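You operate a simulated robot arm through the tools that you are given. There is no shell and no other tool.

Carry out the task below with a simulated two-armed robot. There is one attempt and no reset: what you move stays moved.

TASK
Bin the oldest packet in the seed box and file the yellow one in its slot.
Fine: the old one goes into the grey waste tin, whose lid goes back on; leave the other packets.

Only the result counts: the job must be done as asked and must still hold three seconds after the hand-in. Knocking over, shifting, dropping, spilling or breaking anything else fails it. A push-on lid holds only when it is set on centred and level and pressed home; a screw cap is set on level and turned clockwise until tight.

THE ROBOT
Two 7-joint arms with two-finger parallel grippers on one trunk that stands fixed in place. Base frame: the origin is at the foot of the trunk, x ahead of it, y to its left, z up. Readings come in m, rad, newtons and seconds.
The left shoulder is at [0.05, 0.158, 1.183], the right one opposite. With the tool pointing down near the work surface each hand reaches from about 0.24 to 0.66 m from the base axis, measured 20 degrees to its own side. Payload 3.91 kg a hand.
The tool frame of a hand sits at the grasp point between the pads (the TCP): z along the fingers, y along the line on which they close. The tips reach 0.03 m beyond it. The gripper opens to 0.11 m. The fingers are 0.02 m wide and 0.01 m thick; the gripper's body (0.048 by 0.112 m) begins 0.055 m behind the TCP.
Orientation is that of the tool frame in the base frame, as [roll, pitch, yaw] about the fixed x, y, z axes, in that order (R = Rz(yaw) Ry(pitch) Rx(roll)). With the fingers straight down and closing along the base's y, the tool's x points along the base's -x, its y along +y and its z along -z.

THE INTERFACE
- The arms move only by the tool move_arm. It takes "left_moves", "right_moves" or both (then of equal length, played together; a hand with none holds still); each is one flat list of numbers, 7 for each row, row after row: the shift along the base's x, y, z in m, then the turn, a rotation vector about the base's x, y, z in rad, then the finger opening in m, from 0 to 0.11. In form: [dx, dy, dz, wx, wy, wz, grip, dx, dy, dz, wx, wy, wz, grip, ...]. A call has 1 to 20 rows; each row is the pose to reach, as a shift and turn from the pose commanded when the call began. Rows are played at 5 a second. More than 0.05 m and 0.15 rad between two rows, or a gripper value outside its range, and nothing of the call is played. A pose out of reach is approached as far as the arm can. The call stops where the force on the tool passes 40 N (or 10 N more than at its start, if that is more) or the arm is blocked; 0.2 s more then pass. Each finger travels about 0.153 m/s and halts on what it meets, pressing with about 30 N; the grip force reading is that of the motor and also rises with nothing between the fingers. The clock runs only during rows and for 0.2 s after the last one: add rows that repeat a pose to give the fingers time. It gives the time, the measured TCP pose, the force on the tool (base axes), the opening and the grip force at its end, in the units of the frame above (readings bear some noise), with the torque about the TCP (base axes, N m) and any sound that the robot's microphone picked up.
- Cameras (640 x 400 px; columns grow to the right, rows downward): "scene" is now at [0.0949, 0.0683, 1.3757]; the picture's right is [0.80, -0.61, 0.00], its down [-0.07, -0.10, -0.99] and it looks along [0.60, 0.79, -0.12] (base axes); focal length 214 px, centre (320, 200). "left" rides on the left gripper at [0.072, -0.017, -0.103] in its tool frame; the picture's right is [0.23, 0.97, 0.00], its down [-0.76, 0.18, -0.62] and it looks along [-0.61, 0.14, 0.78] (tool axes); focal length 222 px, centre (320, 200). "right" rides on the right gripper at [0.072, 0.017, -0.103] in its tool frame; the picture's right is [-0.23, 0.97, 0.00], its down [-0.76, -0.18, -0.62] and it looks along [-0.61, -0.14, 0.78] (tool axes); focal length 222 px, centre (320, 200). There is no depth. A picture from a camera that has moved, and an enlarged one, comes with that camera's place and axes in the base frame and with its lens. The place of the scene camera against the robot may be out by one fixed shift of up to 0.012 m in any direction.
- get_image(camera): a new picture of that camera. The clock stands still meanwhile.
- lift_body(by): slides the trunk up (or, below 0, down) by that many m; the arms and the scene camera ride with it, the base frame stays. It gives what a move gives, with no picture.
- pan_tilt(pan, tilt): turns the head with the scene camera to pan (to the left, within 1.396 rad either way) and tilt (down, from -0.506 to 1.204), counted from straight ahead of the robot. It gives what a move gives.
- enlarge(camera, box): a new picture of the part [left, top, right, bottom] of that camera's present view, enlarged. The clock stands still meanwhile.
- finish_job(): hands the job in; it is judged then, once.

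Places have to be worked out from the pictures, the camera data and where the tool is seen. Open the grippers and draw the arms clear of the work before you hand the job in, unless the task says otherwise.

The tools are called after "Call:" as name(argument=value, ...) on one line, values as JSON. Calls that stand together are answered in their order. move_arm: Moves the arms, as the interface text tells. Its arguments: {"type":"object","properties":{"left_moves":{"type":"array"},"right_moves":{"type":"array"}},"required":[]} The other tools are called the same way: lift_body (by) slides the trunk up or down; pan_tilt (pan, tilt) turns the head that bears the scene camera; get_image (camera) takes a picture; enlarge (camera, box) takes an enlarged picture of a part of a camera's view; finish_job () hands the job in.

At the start:

```text
t: 0.0
left_eef_pos: [0.1821, 0.2126, 1.3124]
left_tcp_rot: [-3.141, -0.001, -3.141]
left_contact_force: [0.2, -1.4, 0.0]
left_moment: [0.0, -0.03, 0.0]
left_grip_width: 0.1101
left_finger_force: 0.0
right_eef_pos: [0.3398, 0.0189, 1.3047]
right_tcp_rot: [3.139, 0.0, -3.14]
right_contact_force: [0.3, -0.6, -0.4]
right_moment: [-0.02, 0.03, 0.03]
right_grip_width: 0.1101
right_finger_force: 0.0
trunk travel left (down, up): [-0.425, 0.057]
head pan, tilt: [0.922, 0.12]
```

scene: 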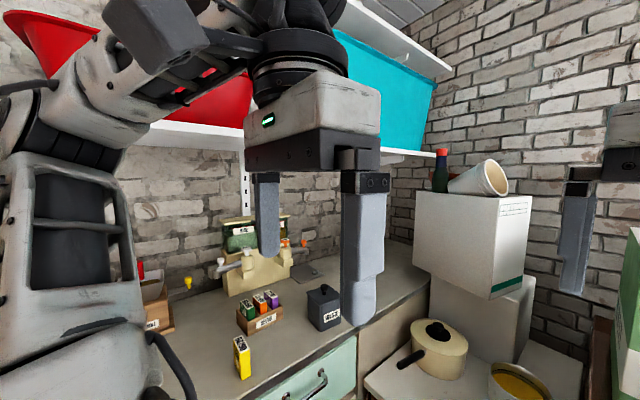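
right: 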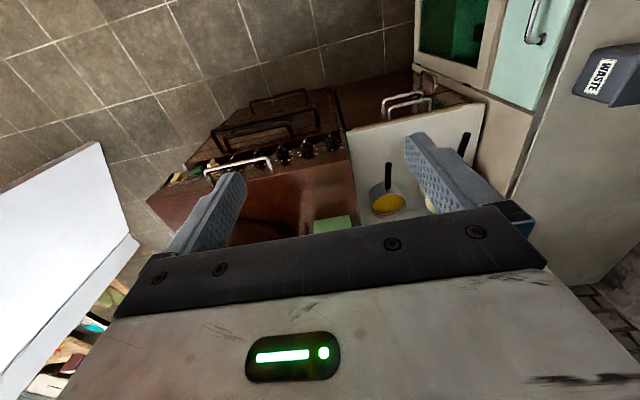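
left: 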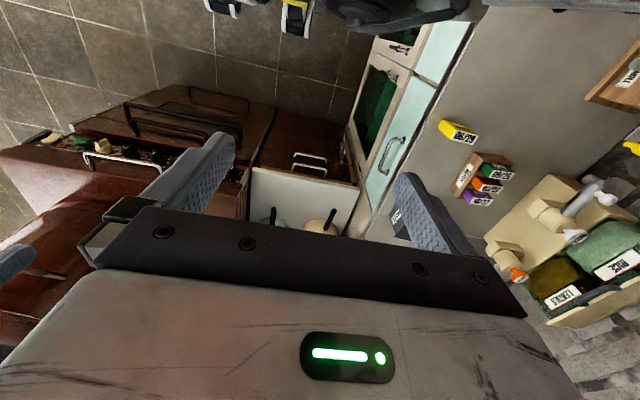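

The seed box, the yellow packet and the grey waste tin are on the counter to the robot's left. I enlarge that part of the scene view, and the left hand's view, to read the labels.

Call:
enlarge(camera="scene", box=[200, 260, 360, 390])

Call:
enlarge(camera="left", box=[400, 90, 560, 240])

```text
3.08 times, centred on (280, 325) of scene
camera zoom: at [0.0949, 0.0683, 1.3757], right [0.8, -0.61, 0.0], down [-0.07, -0.1, -0.99], along [0.6, 0.79, -0.12], focal length 660 px, centre (443, -185)
```

zoom: 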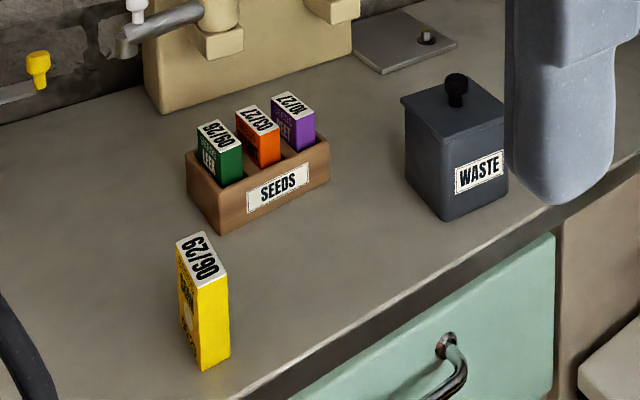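

```text
2.67 times, centred on (480, 165) of left
camera zoom: at [0.1093, 0.1948, 1.415], right [-0.23, 0.97, 0.0], down [0.76, 0.18, 0.62], along [0.61, 0.14, -0.78], focal length 592 px, centre (-107, 293)
```

zoom: 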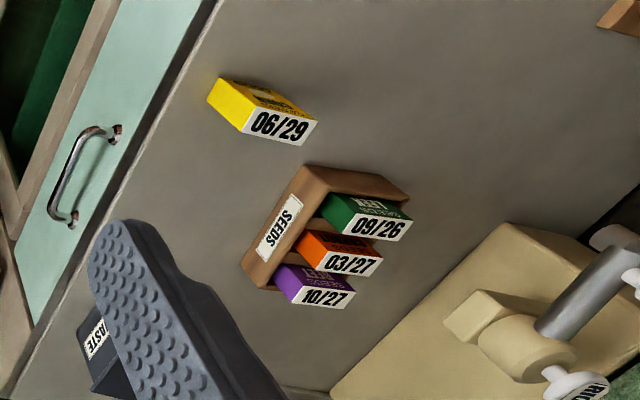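

The dates read green 09/26, orange 03/27, purple 10/27 and yellow 06/29, so green looks oldest. From two views, the yellow packet's top is near (0.21, 0.48, 1.03) and the green one's near (0.25, 0.58, 1.05); I tilt the head down for a better look.

Call:
pan_tilt(pan=1.1, tilt=0.6)

Call:
get_image(camera="scene")

```text
t: 0.9
left_eef_pos: [0.1816, 0.2119, 1.3124]
left_tcp_rot: [3.141, -0.001, -3.141]
left_contact_force: [0.4, -0.1, -0.3]
left_moment: [-0.02, -0.03, 0.01]
left_grip_width: 0.1098
left_finger_force: 0.1
right_eef_pos: [0.3403, 0.0201, 1.306]
right_tcp_rot: [3.14, 0.003, 3.141]
right_contact_force: [-0.7, 0.4, -0.8]
right_moment: [0.0, -0.01, -0.01]
right_grip_width: 0.11
right_finger_force: 0.2
trunk travel left (down, up): [-0.425, 0.057]
head pan, tilt: [1.1, 0.6]
```

```text
taken
camera scene: at [0.0792, 0.0735, 1.3314], right [0.89, -0.45, 0.0], down [-0.26, -0.5, -0.83], along [0.38, 0.74, -0.56], focal length 214 px, centre (320, 200)
```

scene: 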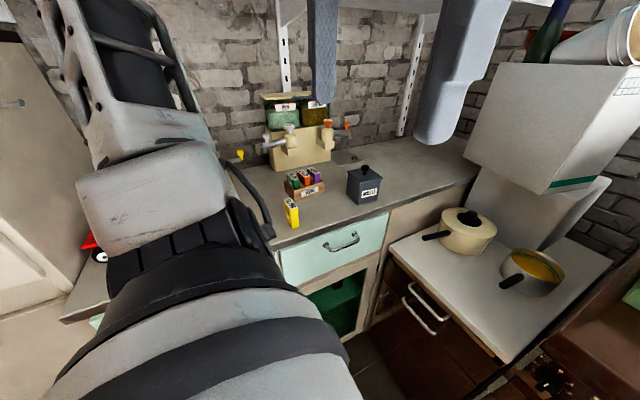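

The work area shows clearly now: box, yellow packet, tin, and the back-wall objects. I enlarge it to measure positions.

Call:
enlarge(camera="scene", box=[270, 150, 398, 230])

Call:
enlarge(camera="scene", box=[230, 80, 390, 180])

Call:
get_image(camera="left")

```text
5.00 times, centred on (334, 190) of scene
camera zoom: at [0.0792, 0.0735, 1.3314], right [0.89, -0.45, 0.0], down [-0.26, -0.5, -0.83], along [0.38, 0.74, -0.56], focal length 1072 px, centre (250, 250)
```

zoom: 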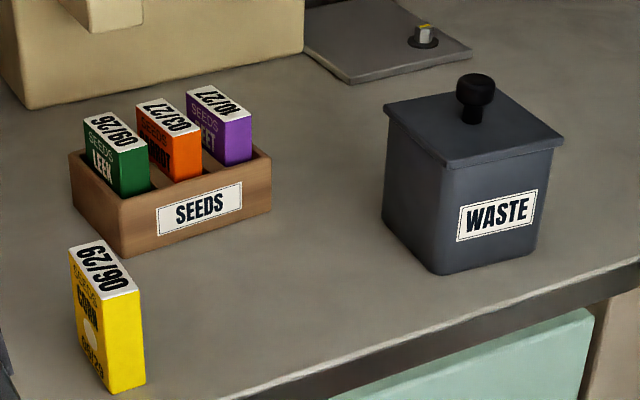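

```text
4.00 times, centred on (310, 130) of scene
camera zoom: at [0.0792, 0.0735, 1.3314], right [0.89, -0.45, 0.0], down [-0.26, -0.5, -0.83], along [0.38, 0.74, -0.56], focal length 858 px, centre (360, 480)
```

zoom: 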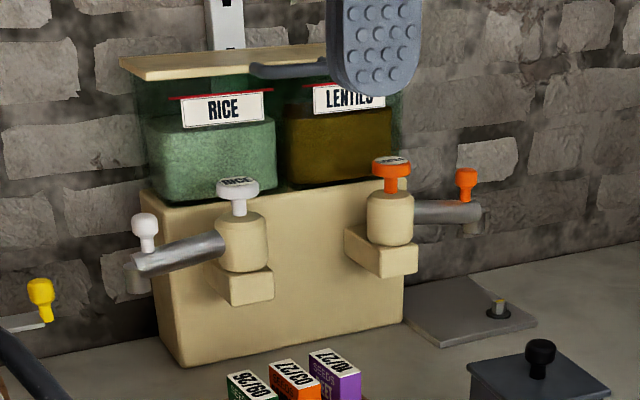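

```text
taken
camera left: at [0.1094, 0.1948, 1.415], right [-0.23, 0.97, 0.0], down [0.76, 0.18, 0.62], along [0.61, 0.14, -0.78], focal length 222 px, centre (320, 200)
```

left: 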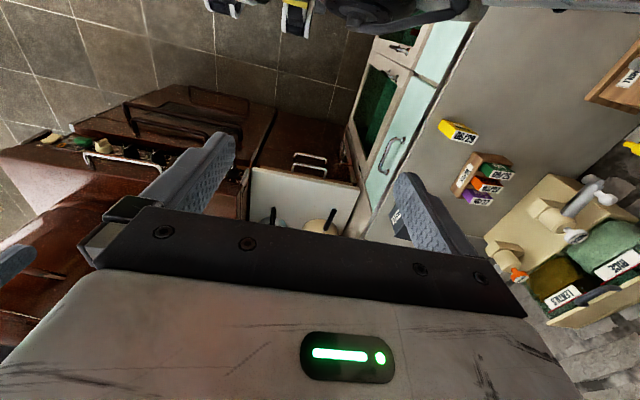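

The tin's lid centre works out near (0.44, 0.506, 1.045), turned about −5°. The green packet is near (0.251, 0.576), about 18 mm × 45 mm on top, with the dispenser's front face at y≈0.78. I move the left hand over the area at a safe height for a closer look.

Call:
move_arm(left_moves=[0.003, 0.04, -0.01, 0, 0, 0, 0.11, 0.006, 0.08, -0.02, 0, 0, 0, 0.11, 0.009, 0.12, -0.03, 0, 0, 0, 0.11, 0.012, 0.16, -0.04, 0, 0, 0, 0.11, 0.015, 0.2, -0.05, 0, 0, 0, 0.11, 0.018, 0.237, -0.06, 0, 0, 0, 0.11])

Call:
get_image(camera="left")

Call:
get_image(camera="scene")

```text
t: 2.3
left_eef_pos: [0.1996, 0.449, 1.2506]
left_tcp_rot: [3.141, 0.0, 3.14]
left_contact_force: [-0.8, 1.3, 0.0]
left_moment: [0.0, -0.03, 0.0]
left_grip_width: 0.11
left_finger_force: 0.1
right_eef_pos: [0.3398, 0.0198, 1.3055]
right_tcp_rot: [3.138, 0.002, 3.141]
right_contact_force: [-0.3, -0.1, 0.6]
right_moment: [0.0, 0.0, 0.0]
right_grip_width: 0.1101
right_finger_force: 0.2
trunk travel left (down, up): [-0.425, 0.057]
head pan, tilt: [1.1, 0.6]
```

```text
taken
camera left: at [0.1266, 0.4325, 1.3535], right [-0.23, 0.97, 0.0], down [0.76, 0.18, 0.62], along [0.61, 0.14, -0.78], focal length 222 px, centre (320, 200)
```

left: 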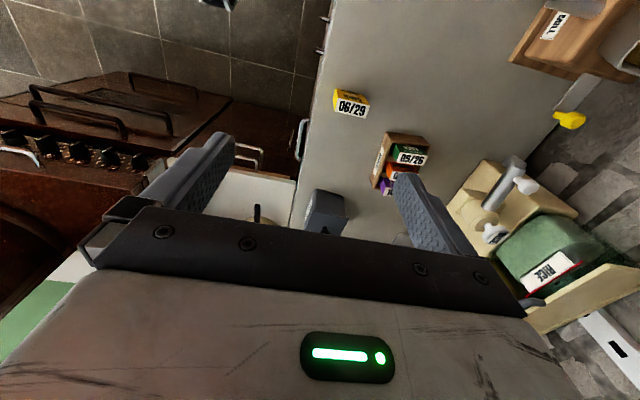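

```text
taken
camera scene: at [0.0791, 0.0739, 1.3313], right [0.89, -0.45, 0.0], down [-0.26, -0.5, -0.82], along [0.37, 0.73, -0.57], focal length 214 px, centre (320, 200)
```

scene: 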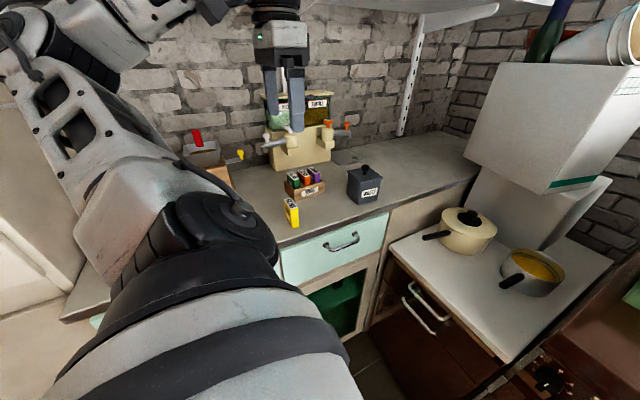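

The hand moved freely and the box is visible. I enlarge the hand's view to re-read the dates and measure the box geometry.

Call:
enlarge(camera="left", box=[320, 80, 448, 200])

Call:
enlarge(camera="scene", box=[276, 155, 340, 200])

```text
3.33 times, centred on (384, 140) of left
camera zoom: at [0.1266, 0.4325, 1.3535], right [-0.23, 0.97, 0.0], down [0.76, 0.18, 0.62], along [0.61, 0.14, -0.78], focal length 740 px, centre (107, 400)
```

zoom: 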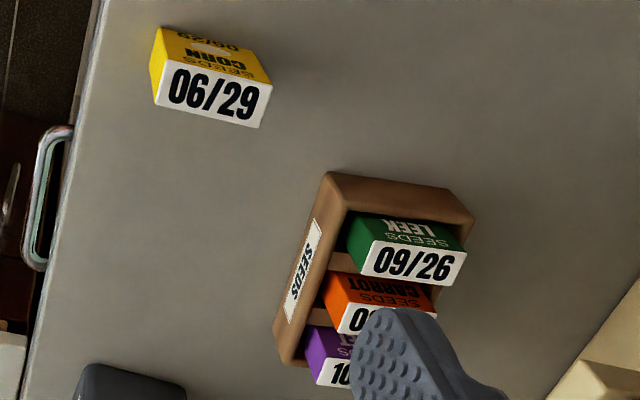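

```text
8.89 times, centred on (308, 178) of scene
camera zoom: at [0.0791, 0.0739, 1.3313], right [0.89, -0.45, 0.0], down [-0.26, -0.5, -0.82], along [0.37, 0.73, -0.57], focal length 1906 px, centre (427, 400)
```

zoom: 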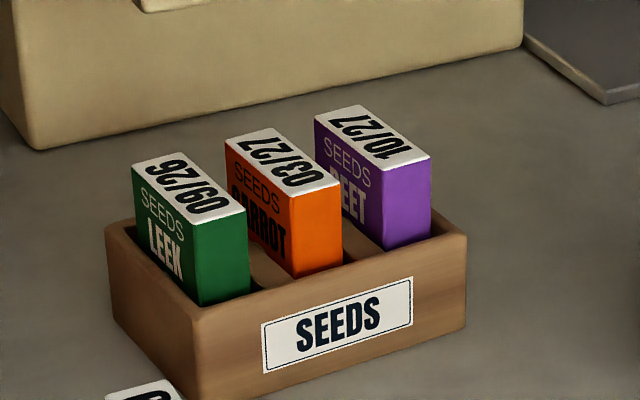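

All three dates are confirmed, with green (LEEK, 09/26) the oldest. Triangulating its height from far away is still loose, so I bring the hand lower and to the left of the box for a closer second view.

Call:
move_arm(left_moves=[-0.02, 0.03, -0.025, 0, 0, 0, 0.11, -0.035, 0.055, -0.05, 0, 0, 0, 0.11, -0.05, 0.08, -0.08, 0, 0, 0, 0.11])

Call:
get_image(camera="left")

```text
t: 3.1
left_eef_pos: [0.1814, 0.4727, 1.1775]
left_tcp_rot: [3.141, 0.0, -3.14]
left_contact_force: [0.4, -0.1, 0.1]
left_moment: [0.01, 0.01, 0.02]
left_grip_width: 0.11
left_finger_force: 0.0
left hand out of reach, approached as far as the arm can: row 1, 2, 3
right_eef_pos: [0.3407, 0.0187, 1.3063]
right_tcp_rot: [3.14, 0.002, -3.141]
right_contact_force: [0.4, -0.6, -0.2]
right_moment: [0.01, -0.01, 0.03]
right_grip_width: 0.1102
right_finger_force: 0.2
trunk travel left (down, up): [-0.425, 0.057]
head pan, tilt: [1.1, 0.6]
```

```text
taken
camera left: at [0.1084, 0.4546, 1.2808], right [-0.23, 0.97, 0.0], down [0.76, 0.18, 0.62], along [0.61, 0.14, -0.78], focal length 222 px, centre (320, 200)
```

left: 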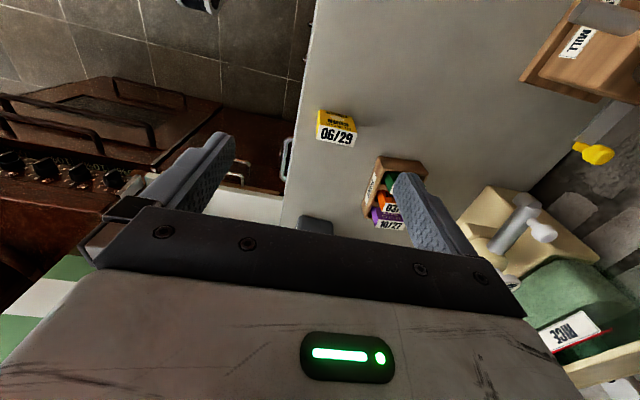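

The hand stopped short at (0.181, 0.473) because the arm runs into a joint limit out here with this yaw. I turn the tool about the vertical toward the arm's natural heading to see whether reach improves.

Call:
move_arm(left_moves=[0, 0, 0, 0, 0, 0.15, 0.11, 0, 0, 0, 0, 0, 0.3, 0.11, 0, 0, 0, 0, 0, 0.45, 0.11])

Call:
get_image(camera="scene")

```text
t: 3.9
left_eef_pos: [0.1808, 0.4722, 1.1791]
left_tcp_rot: [3.141, 0.0, -2.689]
left_contact_force: [-0.5, -0.2, -0.6]
left_moment: [0.04, 0.02, 0.01]
left_grip_width: 0.1099
left_finger_force: 0.1
right_eef_pos: [0.3411, 0.0195, 1.3052]
right_tcp_rot: [-3.141, 0.002, 3.141]
right_contact_force: [-0.6, -0.7, 0.9]
right_moment: [0.0, -0.01, -0.01]
right_grip_width: 0.1099
right_finger_force: 0.1
trunk travel left (down, up): [-0.425, 0.057]
head pan, tilt: [1.1, 0.6]
```

```text
taken
camera scene: at [0.0791, 0.0735, 1.3314], right [0.89, -0.45, 0.0], down [-0.26, -0.5, -0.83], along [0.37, 0.74, -0.56], focal length 214 px, centre (320, 200)
```

scene: 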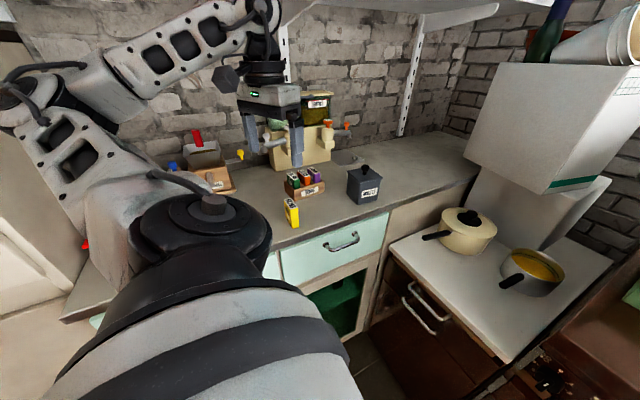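

The turn was accepted. Now I test whether the hand can go further in +y with this yaw.

Call:
move_arm(left_moves=[0, 0.03, 0, 0, 0, 0, 0.11, 0, 0.05, 0, 0, 0, 0, 0.11])

```text
t: 4.5
left_eef_pos: [0.1826, 0.522, 1.1808]
left_tcp_rot: [-3.141, -0.001, -2.692]
left_contact_force: [-0.5, -0.7, 0.8]
left_moment: [-0.06, 0.02, -0.02]
left_grip_width: 0.1102
left_finger_force: 0.1
right_eef_pos: [0.34, 0.0192, 1.3058]
right_tcp_rot: [3.14, 0.0, 3.141]
right_contact_force: [-0.3, 0.0, -1.2]
right_moment: [0.0, -0.01, 0.01]
right_grip_width: 0.11
right_finger_force: 0.1
trunk travel left (down, up): [-0.425, 0.057]
head pan, tilt: [1.1, 0.6]
```

With the yaw turned about 26°, the reach extends. I take a picture here for triangulation.

Call:
get_image(camera="left")

Call:
enlarge(camera="left", box=[240, 40, 400, 140])

```text
taken
camera left: at [0.1235, 0.4747, 1.2827], right [-0.63, 0.78, 0.0], down [0.61, 0.49, 0.62], along [0.48, 0.39, -0.78], focal length 222 px, centre (320, 200)
```

left: 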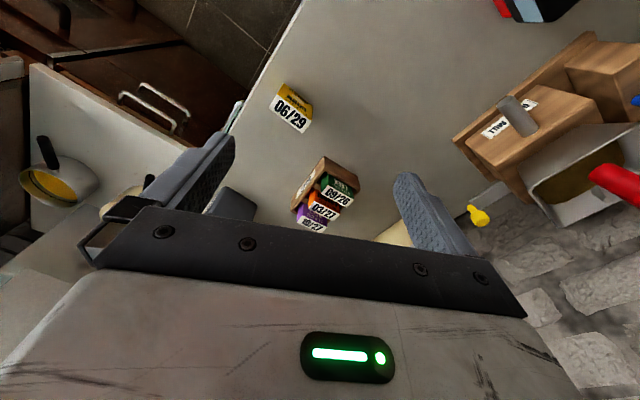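

```text
4.00 times, centred on (320, 90) of left
camera zoom: at [0.1235, 0.4747, 1.2827], right [-0.63, 0.78, 0.0], down [0.61, 0.49, 0.62], along [0.48, 0.39, -0.78], focal length 888 px, centre (320, 640)
```

zoom: 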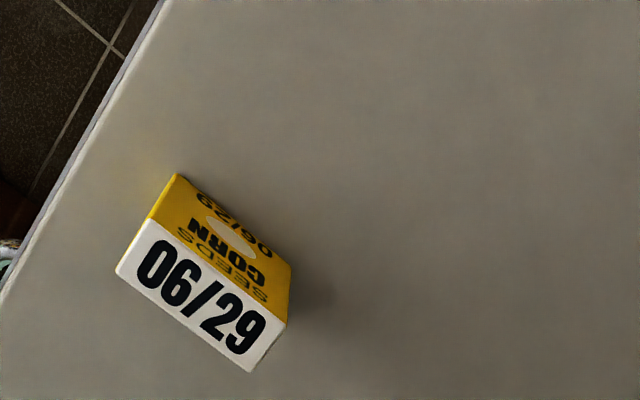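

I enlarge the seed box from this viewpoint.

Call:
enlarge(camera="left", box=[280, 145, 376, 240])

Call:
enlarge(camera="scene", box=[276, 155, 340, 235])

```text
4.21 times, centred on (328, 192) of left
camera zoom: at [0.1235, 0.4747, 1.2827], right [-0.63, 0.78, 0.0], down [0.61, 0.49, 0.62], along [0.48, 0.39, -0.78], focal length 935 px, centre (286, 232)
```

zoom: 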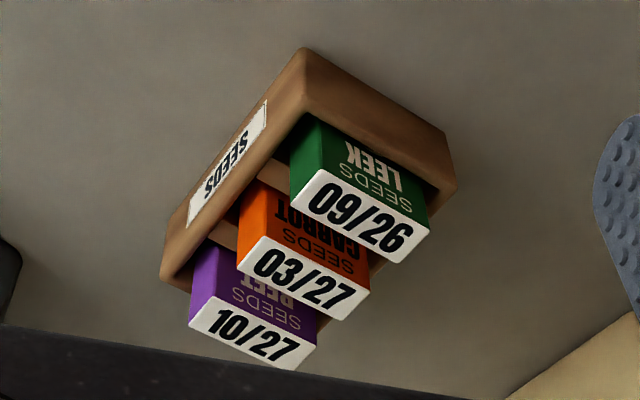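

```text
5.00 times, centred on (308, 195) of scene
camera zoom: at [0.0791, 0.0736, 1.3314], right [0.89, -0.45, 0.0], down [-0.26, -0.5, -0.83], along [0.37, 0.74, -0.56], focal length 1072 px, centre (380, 225)
```

zoom: 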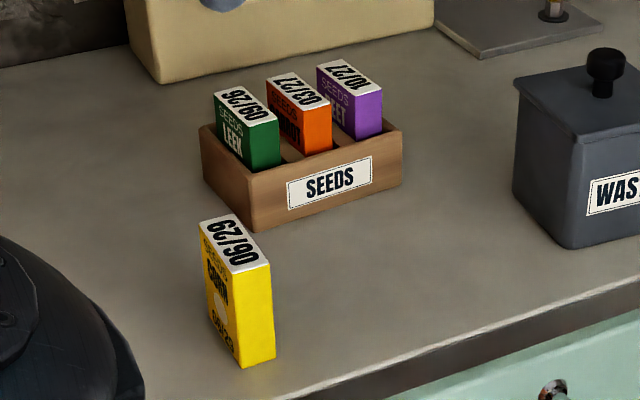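

Working through the views: green packet centre ≈ (0.262, 0.621), box yaw ≈ +0.1 rad. The yellow packet is at ≈ (0.213, 0.502) with yaw ≈ +0.02. The lid has to come off first, so I move above the tin for a close view.

Call:
move_arm(left_moves=[0.03, 0, 0.01, 0, 0, -0.1, 0.11, 0.07, 0, 0.02, 0, 0, -0.2, 0.11, 0.11, 0, 0.02, 0, 0, -0.3, 0.11, 0.15, 0, 0.02, 0, 0, -0.4, 0.11, 0.19, -0.005, 0.02, 0, 0, -0.48, 0.11, 0.23, -0.01, 0.02, 0, 0, -0.55, 0.11, 0.25, -0.015, 0.02, 0, 0, -0.55, 0.11])

Call:
get_image(camera="left")

Call:
get_image(camera="scene")

```text
t: 6.1
left_eef_pos: [0.4024, 0.4602, 1.1858]
left_tcp_rot: [-3.137, 0.002, 3.047]
left_contact_force: [-0.4, 0.5, 0.0]
left_moment: [-0.05, -0.01, -0.02]
left_grip_width: 0.11
left_finger_force: 0.1
left hand out of reach, approached as far as the arm can: row 4, 5, 6, 7
right_eef_pos: [0.3413, 0.0228, 1.3048]
right_tcp_rot: [-3.139, 0.0, -3.141]
right_contact_force: [-0.2, 0.6, -0.4]
right_moment: [-0.03, 0.01, 0.02]
right_grip_width: 0.11
right_finger_force: 0.1
trunk travel left (down, up): [-0.425, 0.057]
head pan, tilt: [1.1, 0.6]
```

```text
taken
camera left: at [0.3284, 0.4503, 1.289], right [-0.13, 0.99, 0.0], down [0.77, 0.11, 0.62], along [0.62, 0.08, -0.78], focal length 222 px, centre (320, 200)
```

left: 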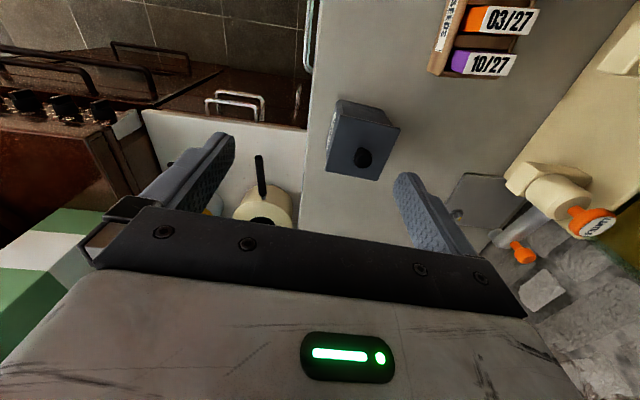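

```text
taken
camera scene: at [0.0801, 0.0766, 1.3309], right [0.89, -0.45, 0.0], down [-0.26, -0.51, -0.82], along [0.37, 0.73, -0.57], focal length 214 px, centre (320, 200)
```

scene: 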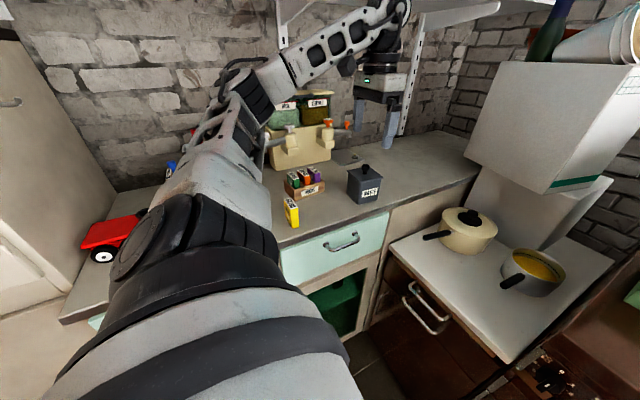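

Here the arm is stretched nearly straight, so this is a radial reach limit caused by the wrist being well above the shoulder. Raising the trunk and working lower should help; first I enlarge this view of the tin.

Call:
enlarge(camera="left", box=[300, 70, 428, 200])

Call:
lift_body(by=0.055)

```text
3.08 times, centred on (364, 135) of left
camera zoom: at [0.3284, 0.4503, 1.289], right [-0.13, 0.99, 0.0], down [0.77, 0.11, 0.62], along [0.62, 0.08, -0.78], focal length 684 px, centre (185, 400)
```

zoom: 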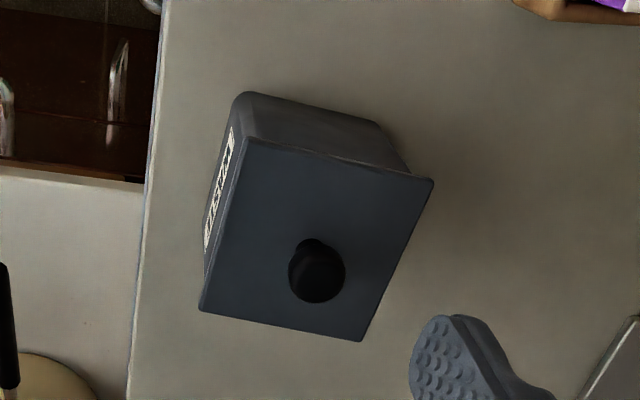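

```text
t: 7.1
left_eef_pos: [0.4016, 0.4571, 1.2434]
left_tcp_rot: [3.141, 0.001, 3.045]
left_contact_force: [0.5, -0.3, 0.0]
left_moment: [0.02, -0.01, 0.0]
left_grip_width: 0.11
left_finger_force: 0.0
right_eef_pos: [0.3407, 0.0198, 1.3611]
right_tcp_rot: [3.14, 0.003, -3.14]
right_contact_force: [-1.2, 0.1, 0.5]
right_moment: [-0.02, 0.01, 0.01]
right_grip_width: 0.1098
right_finger_force: 0.0
trunk travel left (down, up): [-0.48, 0.002]
head pan, tilt: [1.1, 0.6]
```

The lid comes out about 76 mm square, yaw ≈ −0.074 rad, centred near (0.448, 0.518) if its top is at z≈1.03. I move in closer above it to refine this, staying well above the knob.

Call:
move_arm(left_moves=[0.012, 0.017, -0.035, 0, 0, 0.01, 0.11, 0.025, 0.035, -0.07, 0, 0, 0.02, 0.11, 0.038, 0.053, -0.1, 0, 0, 0.02, 0.11])

Call:
get_image(camera="left")

Call:
get_image(camera="scene")

```text
t: 7.9
left_eef_pos: [0.4233, 0.4668, 1.1396]
left_tcp_rot: [3.139, 0.002, 3.069]
left_contact_force: [-0.2, 0.7, -0.4]
left_moment: [0.0, -0.01, -0.03]
left_grip_width: 0.1099
left_finger_force: 0.0
left hand out of reach, approached as far as the arm can: row 1, 2, 3
right_eef_pos: [0.3411, 0.0193, 1.3598]
right_tcp_rot: [3.139, 0.002, -3.141]
right_contact_force: [0.1, -0.4, 0.0]
right_moment: [-0.01, 0.02, 0.02]
right_grip_width: 0.1101
right_finger_force: 0.1
trunk travel left (down, up): [-0.48, 0.002]
head pan, tilt: [1.1, 0.6]
```

```text
taken
camera left: at [0.3496, 0.4549, 1.2421], right [-0.16, 0.99, 0.0], down [0.77, 0.12, 0.63], along [0.62, 0.1, -0.78], focal length 222 px, centre (320, 200)
```

left: 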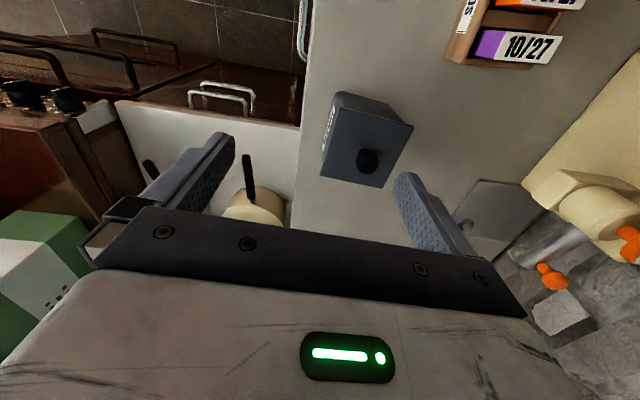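

```text
taken
camera scene: at [0.0794, 0.074, 1.3863], right [0.89, -0.45, 0.0], down [-0.26, -0.5, -0.82], along [0.37, 0.73, -0.57], focal length 214 px, centre (320, 200)
```

scene: 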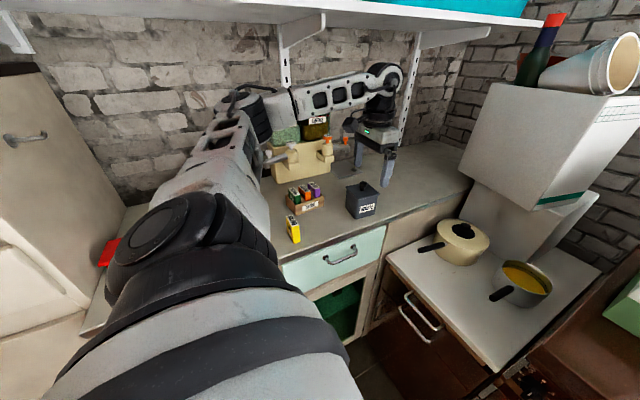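

The arm stopped at (0.423, 0.467), still bent, so the tool's yaw is what limits it. The knob is round and yaw is free there, so I turn the tool about +0.6 rad to the natural heading and then move over the lid.

Call:
move_arm(left_moves=[0, 0, 0, 0, 0, 0.15, 0.11, 0, 0, 0, 0, 0, 0.3, 0.11, 0, 0, 0, 0, 0, 0.45, 0.11, 0, 0, 0, 0, 0, 0.6, 0.11, 0.01, 0.02, 0, 0, 0, 0.6, 0.11, 0.018, 0.045, 0, 0, 0, 0.6, 0.11])

Call:
get_image(camera="left")

```text
t: 9.3
left_eef_pos: [0.4426, 0.5124, 1.139]
left_tcp_rot: [3.141, 0.001, -2.618]
left_contact_force: [-0.2, -0.1, 0.0]
left_moment: [-0.03, 0.0, -0.01]
left_grip_width: 0.1099
left_finger_force: 0.1
right_eef_pos: [0.3409, 0.0185, 1.3603]
right_tcp_rot: [3.141, 0.002, 3.141]
right_contact_force: [0.2, 0.1, -0.2]
right_moment: [-0.01, -0.01, 0.01]
right_grip_width: 0.1098
right_finger_force: 0.1
trunk travel left (down, up): [-0.48, 0.002]
head pan, tilt: [1.1, 0.6]
```

```text
taken
camera left: at [0.3872, 0.4611, 1.2426], right [-0.68, 0.73, 0.0], down [0.57, 0.53, 0.62], along [0.45, 0.43, -0.78], focal length 222 px, centre (320, 200)
```

left: 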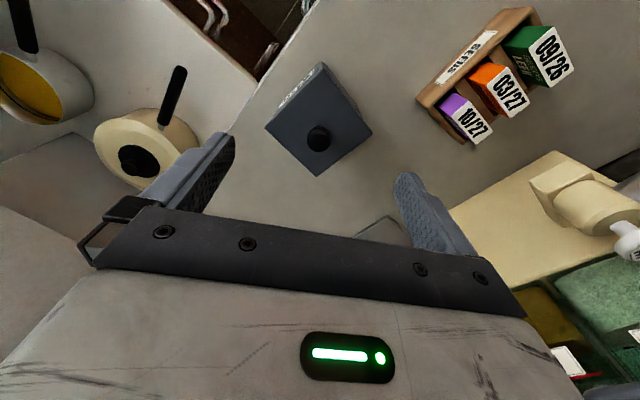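

With this yaw the hand is right above the lid, and the new view agrees on a lid centre near (0.446, 0.515) with its top around z≈1.035. I lower to TCP z≈1.10 with fingers open around the knob and look again.

Call:
move_arm(left_moves=[0.002, 0.001, -0.02, 0, 0, 0, 0.11, 0.0034, 0.0026, -0.038, 0, 0, 0, 0.11])

Call:
get_image(camera="left")

Call:
enlarge(camera="scene", box=[320, 100, 430, 230])

```text
t: 9.9
left_eef_pos: [0.4461, 0.5138, 1.1019]
left_tcp_rot: [3.141, 0.003, -2.619]
left_contact_force: [0.0, 0.1, 0.1]
left_moment: [-0.01, -0.01, 0.01]
left_grip_width: 0.1099
left_finger_force: 0.1
right_eef_pos: [0.3406, 0.02, 1.3605]
right_tcp_rot: [3.141, 0.003, 3.141]
right_contact_force: [0.6, -0.3, 0.2]
right_moment: [0.01, -0.02, 0.01]
right_grip_width: 0.1098
right_finger_force: 0.1
trunk travel left (down, up): [-0.48, 0.002]
head pan, tilt: [1.1, 0.6]
```

```text
taken
camera left: at [0.3916, 0.4633, 1.2053], right [-0.68, 0.73, 0.0], down [0.57, 0.53, 0.62], along [0.46, 0.43, -0.78], focal length 222 px, centre (320, 200)
```

left: 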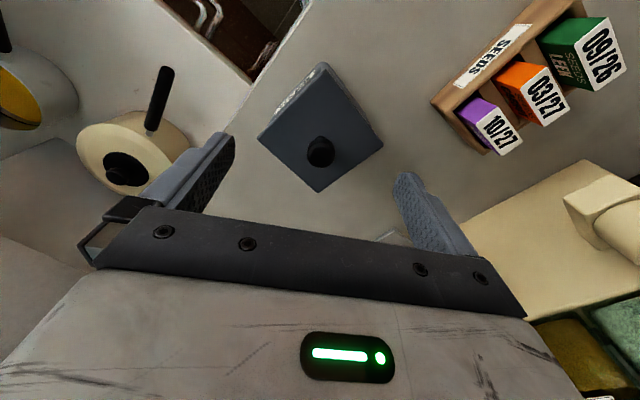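

```text
3.08 times, centred on (375, 165) of scene
camera zoom: at [0.0792, 0.0736, 1.3864], right [0.89, -0.45, 0.0], down [-0.26, -0.5, -0.83], along [0.37, 0.74, -0.56], focal length 660 px, centre (151, 308)
```

zoom: 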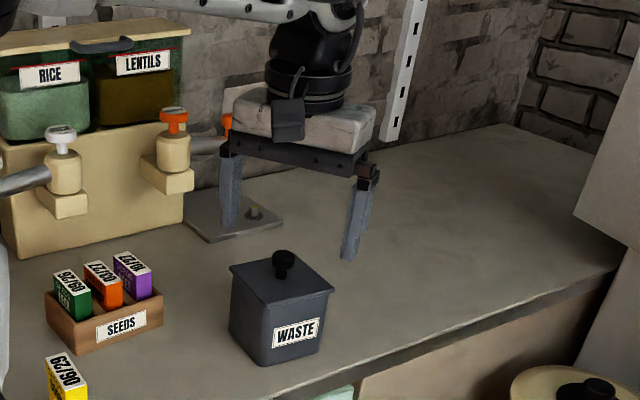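

Both views now give a lid centre of (0.446, 0.515) with its top at z≈1.033 and the knob up to about 1.06. I descend to TCP z≈1.071 (tips about 8 mm above the lid) and look before closing.

Call:
move_arm(left_moves=[0, 0.0008, -0.015, 0, 0, 0, 0.08, 0, 0.0008, -0.031, 0, 0, 0, 0.06])

Call:
get_image(camera="left")

Call:
enlarge(camera="scene", box=[330, 130, 410, 225])

```text
t: 10.5
left_eef_pos: [0.4452, 0.5156, 1.0705]
left_tcp_rot: [-3.141, 0.0, -2.617]
left_contact_force: [-0.1, -0.3, 0.2]
left_moment: [-0.02, 0.03, 0.01]
left_grip_width: 0.0602
left_finger_force: 0.0
right_eef_pos: [0.3395, 0.0194, 1.3599]
right_tcp_rot: [3.139, 0.002, 3.142]
right_contact_force: [0.4, -1.0, -1.1]
right_moment: [-0.01, 0.03, 0.01]
right_grip_width: 0.11
right_finger_force: 0.1
trunk travel left (down, up): [-0.48, 0.002]
head pan, tilt: [1.1, 0.6]
```

```text
taken
camera left: at [0.3909, 0.464, 1.1734], right [-0.68, 0.73, 0.0], down [0.57, 0.53, 0.62], along [0.45, 0.43, -0.78], focal length 222 px, centre (320, 200)
```

left: 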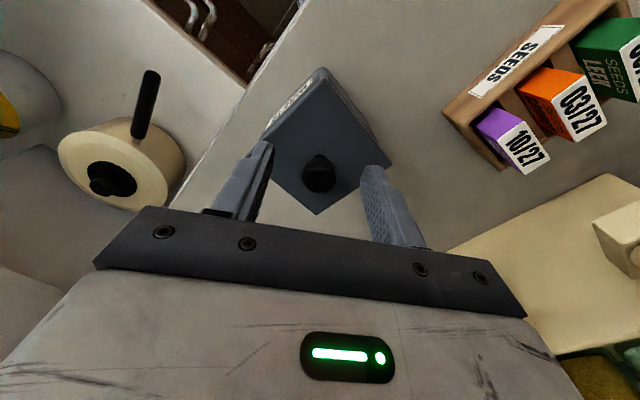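

```text
4.21 times, centred on (370, 178) of scene
camera zoom: at [0.0792, 0.0737, 1.3864], right [0.89, -0.45, 0.0], down [-0.26, -0.5, -0.82], along [0.37, 0.74, -0.57], focal length 903 px, centre (110, 295)
```

zoom: 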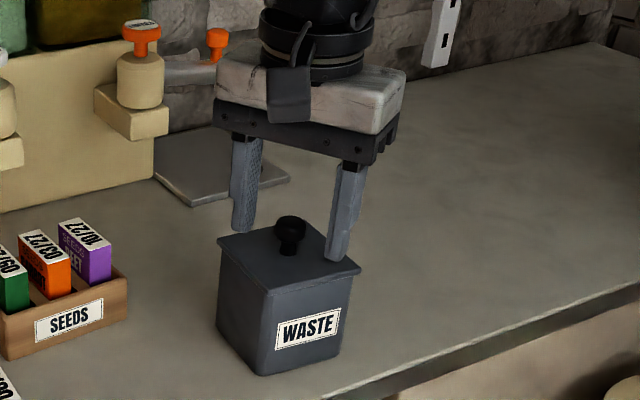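

The knob head's visual centre is at z≈1.051, between the fingers, and the lid top is confirmed at 1.033. I lower 3 mm more and close on the knob.

Call:
move_arm(left_moves=[0.0005, 0, -0.003, 0, 0, 0, 0.05, 0.0005, 0, -0.003, 0, 0, 0, 0.0, 0.0005, 0, -0.003, 0, 0, 0, 0.0, 0.0005, 0, -0.003, 0, 0, 0, 0.0])

Call:
enlarge(camera="left", box=[220, 50, 440, 240])

Call:
enlarge(camera="scene", box=[330, 130, 410, 225])

```text
t: 11.5
left_eef_pos: [0.4472, 0.5149, 1.0674]
left_tcp_rot: [3.141, 0.002, -2.62]
left_contact_force: [0.2, 0.4, -0.2]
left_moment: [-0.01, 0.04, 0.02]
left_grip_width: 0.0197
left_finger_force: 30.4
right_eef_pos: [0.3399, 0.0193, 1.3599]
right_tcp_rot: [3.141, 0.001, -3.141]
right_contact_force: [0.3, -0.5, 0.2]
right_moment: [0.02, -0.04, -0.01]
right_grip_width: 0.1099
right_finger_force: 0.0
trunk travel left (down, up): [-0.48, 0.002]
head pan, tilt: [1.1, 0.6]
heard: snap
```

```text
2.11 times, centred on (330, 145) of left
camera zoom: at [0.3913, 0.464, 1.1704], right [-0.68, 0.73, 0.0], down [0.57, 0.53, 0.62], along [0.46, 0.43, -0.78], focal length 468 px, centre (299, 316)
```

zoom: 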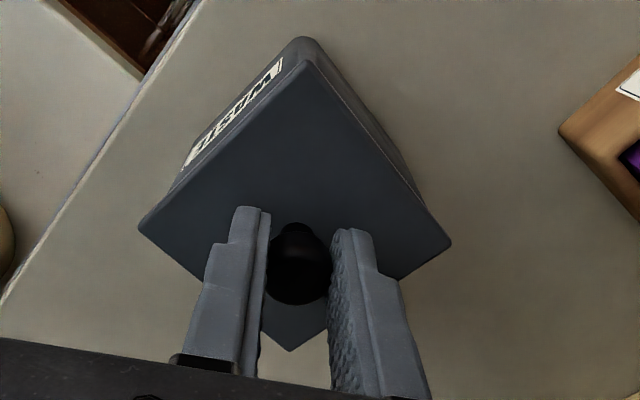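

```text
4.21 times, centred on (370, 178) of scene
camera zoom: at [0.0792, 0.0736, 1.3864], right [0.89, -0.45, 0.0], down [-0.26, -0.5, -0.83], along [0.37, 0.74, -0.56], focal length 903 px, centre (110, 295)
```

zoom: 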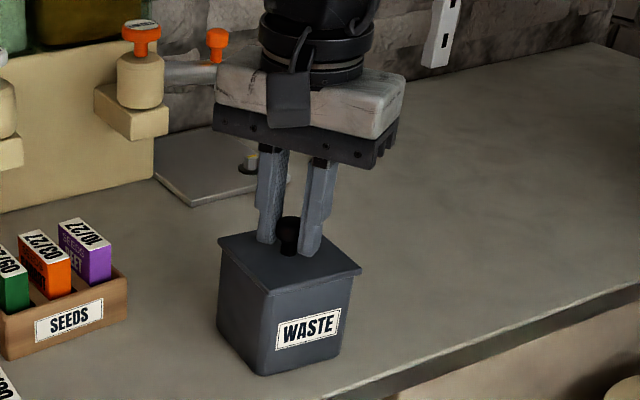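

The knob is gripped at 19.7 mm and a snap was heard. I lift slowly by 12 mm and check that only the lid comes up.

Call:
move_arm(left_moves=[0, 0, 0.003, 0, 0, 0, 0.0, 0, 0, 0.006, 0, 0, 0, 0.0, 0, 0, 0.009, 0, 0, 0, 0.0, 0, 0, 0.012, 0, 0, 0, 0.0])

Call:
enlarge(camera="scene", box=[330, 130, 410, 225])

Call:
enlarge(camera="left", box=[220, 50, 440, 240])

```text
t: 12.5
left_eef_pos: [0.4458, 0.5149, 1.0795]
left_tcp_rot: [-3.141, 0.0, -2.619]
left_contact_force: [-0.1, -0.7, 0.2]
left_moment: [0.01, -0.02, -0.02]
left_grip_width: 0.0197
left_finger_force: 30.0
right_eef_pos: [0.3416, 0.0207, 1.3608]
right_tcp_rot: [3.14, 0.003, 3.141]
right_contact_force: [0.9, 0.9, 0.5]
right_moment: [0.01, 0.01, 0.04]
right_grip_width: 0.1099
right_finger_force: 0.0
trunk travel left (down, up): [-0.48, 0.002]
head pan, tilt: [1.1, 0.6]
```

```text
4.21 times, centred on (370, 178) of scene
camera zoom: at [0.0791, 0.0735, 1.3864], right [0.89, -0.45, 0.0], down [-0.26, -0.5, -0.83], along [0.37, 0.74, -0.56], focal length 903 px, centre (110, 295)
```

zoom: 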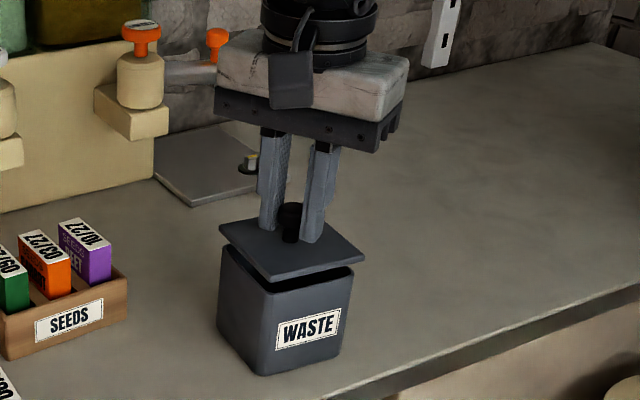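

```text
2.11 times, centred on (330, 145) of left
camera zoom: at [0.391, 0.4636, 1.182], right [-0.68, 0.73, 0.0], down [0.57, 0.53, 0.62], along [0.46, 0.43, -0.78], focal length 468 px, centre (299, 316)
```

zoom: 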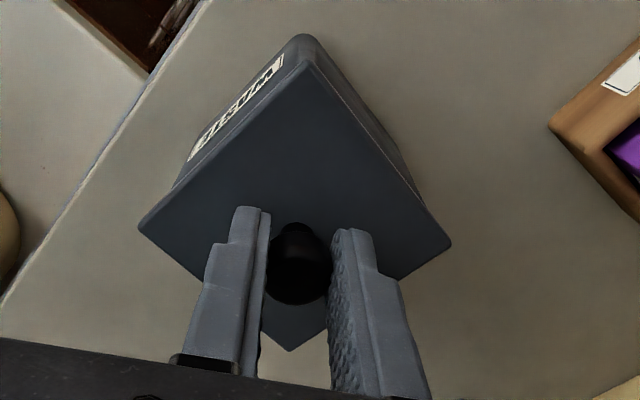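

The lid came up cleanly and the tin stayed put. Counter height comes out at z≈0.956. I carry the lid to the free counter spot in front of the box at about (0.305, 0.505) and lower it to just above the surface.

Call:
move_arm(left_moves=[0, 0, 0.03, 0, 0, 0, 0.0, -0.04, 0, 0.035, 0, 0, 0, 0.0, -0.08, -0.003, 0.035, 0, 0, 0, 0.0, -0.12, -0.007, 0.035, 0, 0, 0, 0.0, -0.141, -0.01, 0.025, 0, 0, 0, 0.0, -0.141, -0.01, -0.01, 0, 0, 0, 0.0, -0.141, -0.01, -0.04, 0, 0, 0, 0.0, -0.141, -0.01, -0.06, 0, 0, 0, 0.0])

Call:
get_image(camera="left")

Call:
enlarge(camera="scene", box=[260, 130, 420, 240])

```text
t: 14.3
left_eef_pos: [0.3054, 0.5068, 1.0188]
left_tcp_rot: [-3.141, 0.003, -2.617]
left_contact_force: [-0.1, 0.1, -0.2]
left_moment: [-0.02, 0.0, 0.0]
left_grip_width: 0.0195
left_finger_force: 29.8
right_eef_pos: [0.3396, 0.0202, 1.3591]
right_tcp_rot: [3.139, 0.001, 3.139]
right_contact_force: [1.0, -0.7, -0.5]
right_moment: [-0.01, 0.0, -0.01]
right_grip_width: 0.1099
right_finger_force: 0.0
trunk travel left (down, up): [-0.48, 0.002]
head pan, tilt: [1.1, 0.6]
```

```text
taken
camera left: at [0.2508, 0.4553, 1.121], right [-0.68, 0.73, 0.0], down [0.57, 0.53, 0.62], along [0.46, 0.43, -0.78], focal length 222 px, centre (320, 200)
```

left: 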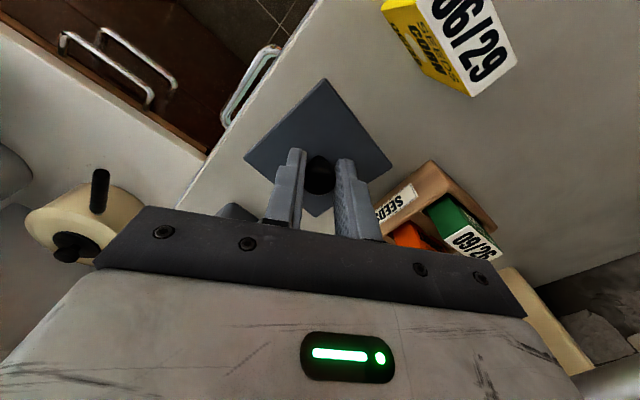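

```text
3.64 times, centred on (340, 185) of scene
camera zoom: at [0.0793, 0.0739, 1.3863], right [0.89, -0.45, 0.0], down [-0.26, -0.5, -0.82], along [0.37, 0.73, -0.57], focal length 780 px, centre (247, 254)
```

zoom: 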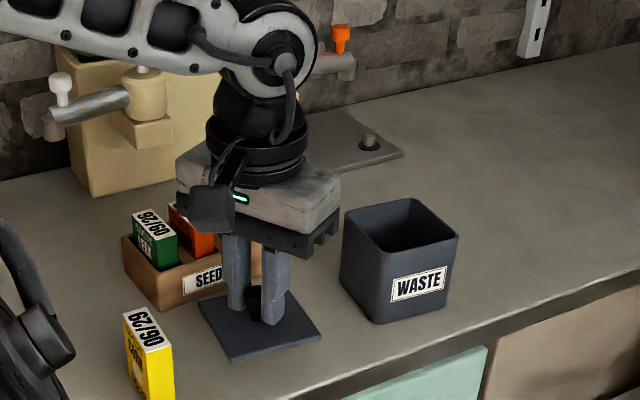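

The lid hangs level over the counter, clear of the box, yellow packet and tin. I lower it in small steps watching the force.

Call:
move_arm(left_moves=[0, 0, -0.004, 0, 0, 0, 0.0, 0, 0, -0.008, 0, 0, 0, 0.0, 0, 0, -0.011, 0, 0, 0, 0.0])

Call:
enlarge(camera="scene", box=[280, 170, 360, 240])

```text
t: 15.1
left_eef_pos: [0.3049, 0.5066, 1.0079]
left_tcp_rot: [3.14, 0.004, -2.618]
left_contact_force: [-0.2, 0.0, -0.1]
left_moment: [0.01, 0.02, 0.0]
left_grip_width: 0.0194
left_finger_force: 30.1
right_eef_pos: [0.3417, 0.02, 1.3602]
right_tcp_rot: [3.14, 0.001, -3.141]
right_contact_force: [-0.5, 0.3, 0.0]
right_moment: [0.02, -0.04, 0.05]
right_grip_width: 0.1099
right_finger_force: 0.1
trunk travel left (down, up): [-0.48, 0.002]
head pan, tilt: [1.1, 0.6]
```

```text
5.71 times, centred on (320, 205) of scene
camera zoom: at [0.0792, 0.0737, 1.3864], right [0.89, -0.45, 0.0], down [-0.26, -0.5, -0.82], along [0.37, 0.74, -0.57], focal length 1226 px, centre (320, 171)
```

zoom: 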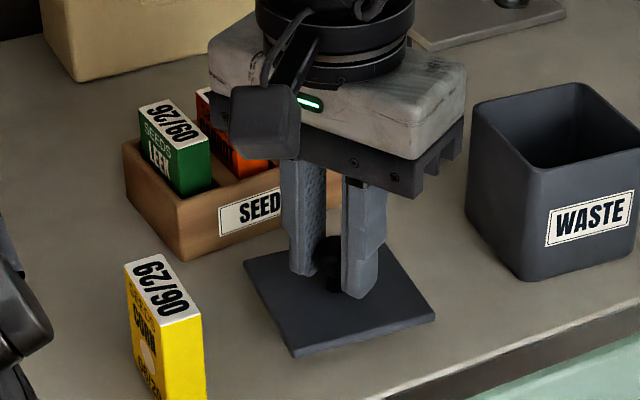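

No contact yet at TCP z 1.008. I continue down in 1.5 mm steps.

Call:
move_arm(left_moves=[0, 0, -0.0015, 0, 0, 0, 0.0, 0, 0, -0.003, 0, 0, 0, 0.0, 0, 0, -0.0045, 0, 0, 0, 0.0, 0, 0, -0.006, 0, 0, 0, 0.0])

```text
t: 16.1
left_eef_pos: [0.3029, 0.5047, 1.0012]
left_tcp_rot: [3.139, 0.003, -2.618]
left_contact_force: [0.4, -0.1, -0.5]
left_moment: [-0.01, -0.01, 0.0]
left_grip_width: 0.0198
left_finger_force: 30.2
right_eef_pos: [0.34, 0.019, 1.3601]
right_tcp_rot: [3.14, 0.002, -3.141]
right_contact_force: [0.5, 0.8, -0.1]
right_moment: [-0.01, -0.01, 0.01]
right_grip_width: 0.1101
right_finger_force: 0.2
trunk travel left (down, up): [-0.48, 0.002]
head pan, tilt: [1.1, 0.6]
```

Still free at about 1.002, so I keep lowering in 1.5 mm steps.

Call:
move_arm(left_moves=[0, 0, -0.0015, 0, 0, 0, 0.0, 0, 0, -0.003, 0, 0, 0, 0.0, 0, 0, -0.0045, 0, 0, 0, 0.0])

Call:
enlarge(camera="scene", box=[280, 170, 360, 240])

```text
t: 16.9
left_eef_pos: [0.305, 0.5037, 0.9991]
left_tcp_rot: [-3.141, 0.002, -2.619]
left_contact_force: [0.3, -0.7, 0.6]
left_moment: [-0.03, -0.02, -0.02]
left_grip_width: 0.0196
left_finger_force: 30.1
right_eef_pos: [0.3405, 0.019, 1.3608]
right_tcp_rot: [3.138, 0.003, 3.141]
right_contact_force: [0.2, -0.5, -0.1]
right_moment: [0.02, 0.04, 0.0]
right_grip_width: 0.11
right_finger_force: 0.1
trunk travel left (down, up): [-0.48, 0.002]
head pan, tilt: [1.1, 0.6]
```

```text
5.71 times, centred on (320, 205) of scene
camera zoom: at [0.0792, 0.0736, 1.3864], right [0.89, -0.45, 0.0], down [-0.26, -0.5, -0.83], along [0.37, 0.74, -0.56], focal length 1226 px, centre (320, 171)
```

zoom: 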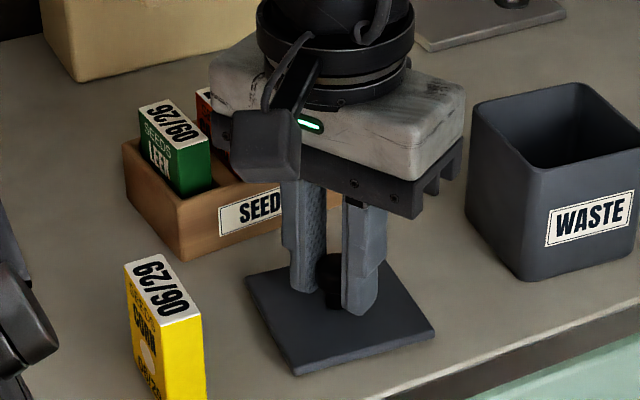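

The lid looks very near the counter at TCP z≈0.998. I continue lowering.

Call:
move_arm(left_moves=[0, 0, -0.0015, 0, 0, 0, 0.0, 0, 0, -0.003, 0, 0, 0, 0.0])

```text
t: 17.5
left_eef_pos: [0.3045, 0.5064, 0.9948]
left_tcp_rot: [3.141, 0.002, -2.618]
left_contact_force: [0.1, 0.0, -0.3]
left_moment: [-0.01, -0.05, -0.02]
left_grip_width: 0.0196
left_finger_force: 30.2
right_eef_pos: [0.34, 0.0189, 1.3614]
right_tcp_rot: [3.139, 0.003, -3.141]
right_contact_force: [-0.5, 0.1, 0.0]
right_moment: [-0.01, 0.0, 0.02]
right_grip_width: 0.11
right_finger_force: 0.0
trunk travel left (down, up): [-0.48, 0.002]
head pan, tilt: [1.1, 0.6]
```

Still no contact at 0.9945, so I go down further in small steps.

Call:
move_arm(left_moves=[0, 0, -0.0015, 0, 0, 0, 0.0, 0, 0, -0.003, 0, 0, 0, 0.0])

Call:
enlarge(camera="scene", box=[290, 190, 350, 240])

```text
t: 18.1
left_eef_pos: [0.3031, 0.5053, 0.9928]
left_tcp_rot: [3.141, -0.001, -2.618]
left_contact_force: [0.2, -0.1, 0.2]
left_moment: [-0.01, 0.0, 0.02]
left_grip_width: 0.0198
left_finger_force: 30.2
right_eef_pos: [0.3414, 0.019, 1.36]
right_tcp_rot: [3.141, 0.004, 3.14]
right_contact_force: [0.2, 0.3, -0.1]
right_moment: [0.01, 0.0, -0.02]
right_grip_width: 0.11
right_finger_force: 0.0
trunk travel left (down, up): [-0.48, 0.002]
head pan, tilt: [1.1, 0.6]
```

```text
8.00 times, centred on (320, 215) of scene
camera zoom: at [0.0791, 0.0736, 1.3864], right [0.89, -0.45, 0.0], down [-0.26, -0.5, -0.83], along [0.37, 0.74, -0.56], focal length 1716 px, centre (320, 80)
```

zoom: 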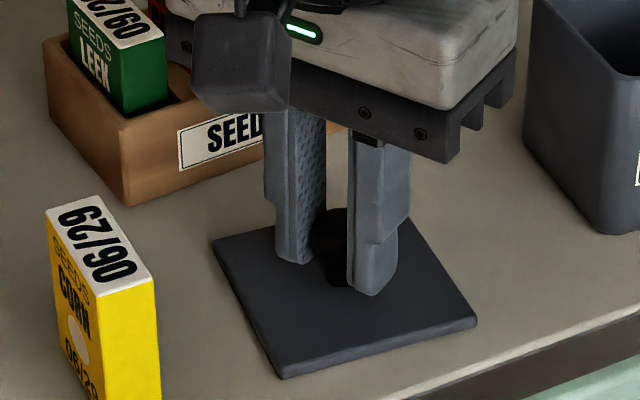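

Still no contact at 0.992. I continue in 1 mm steps.

Call:
move_arm(left_moves=[0, 0, -0.001, 0, 0, 0, 0.0, 0, 0, -0.002, 0, 0, 0, 0.0, 0, 0, -0.003, 0, 0, 0, 0.0])

```text
t: 18.9
left_eef_pos: [0.3047, 0.5048, 0.9922]
left_tcp_rot: [3.139, 0.005, -2.619]
left_contact_force: [-5.0, 1.9, 20.5]
left_moment: [-0.22, 0.5, 0.0]
left_grip_width: 0.0195
left_finger_force: 29.8
right_eef_pos: [0.3393, 0.0183, 1.3629]
right_tcp_rot: [3.14, 0.003, -3.141]
right_contact_force: [-0.5, 0.3, 0.4]
right_moment: [0.01, -0.02, -0.04]
right_grip_width: 0.1098
right_finger_force: 0.0
trunk travel left (down, up): [-0.48, 0.002]
head pan, tilt: [1.1, 0.6]
```

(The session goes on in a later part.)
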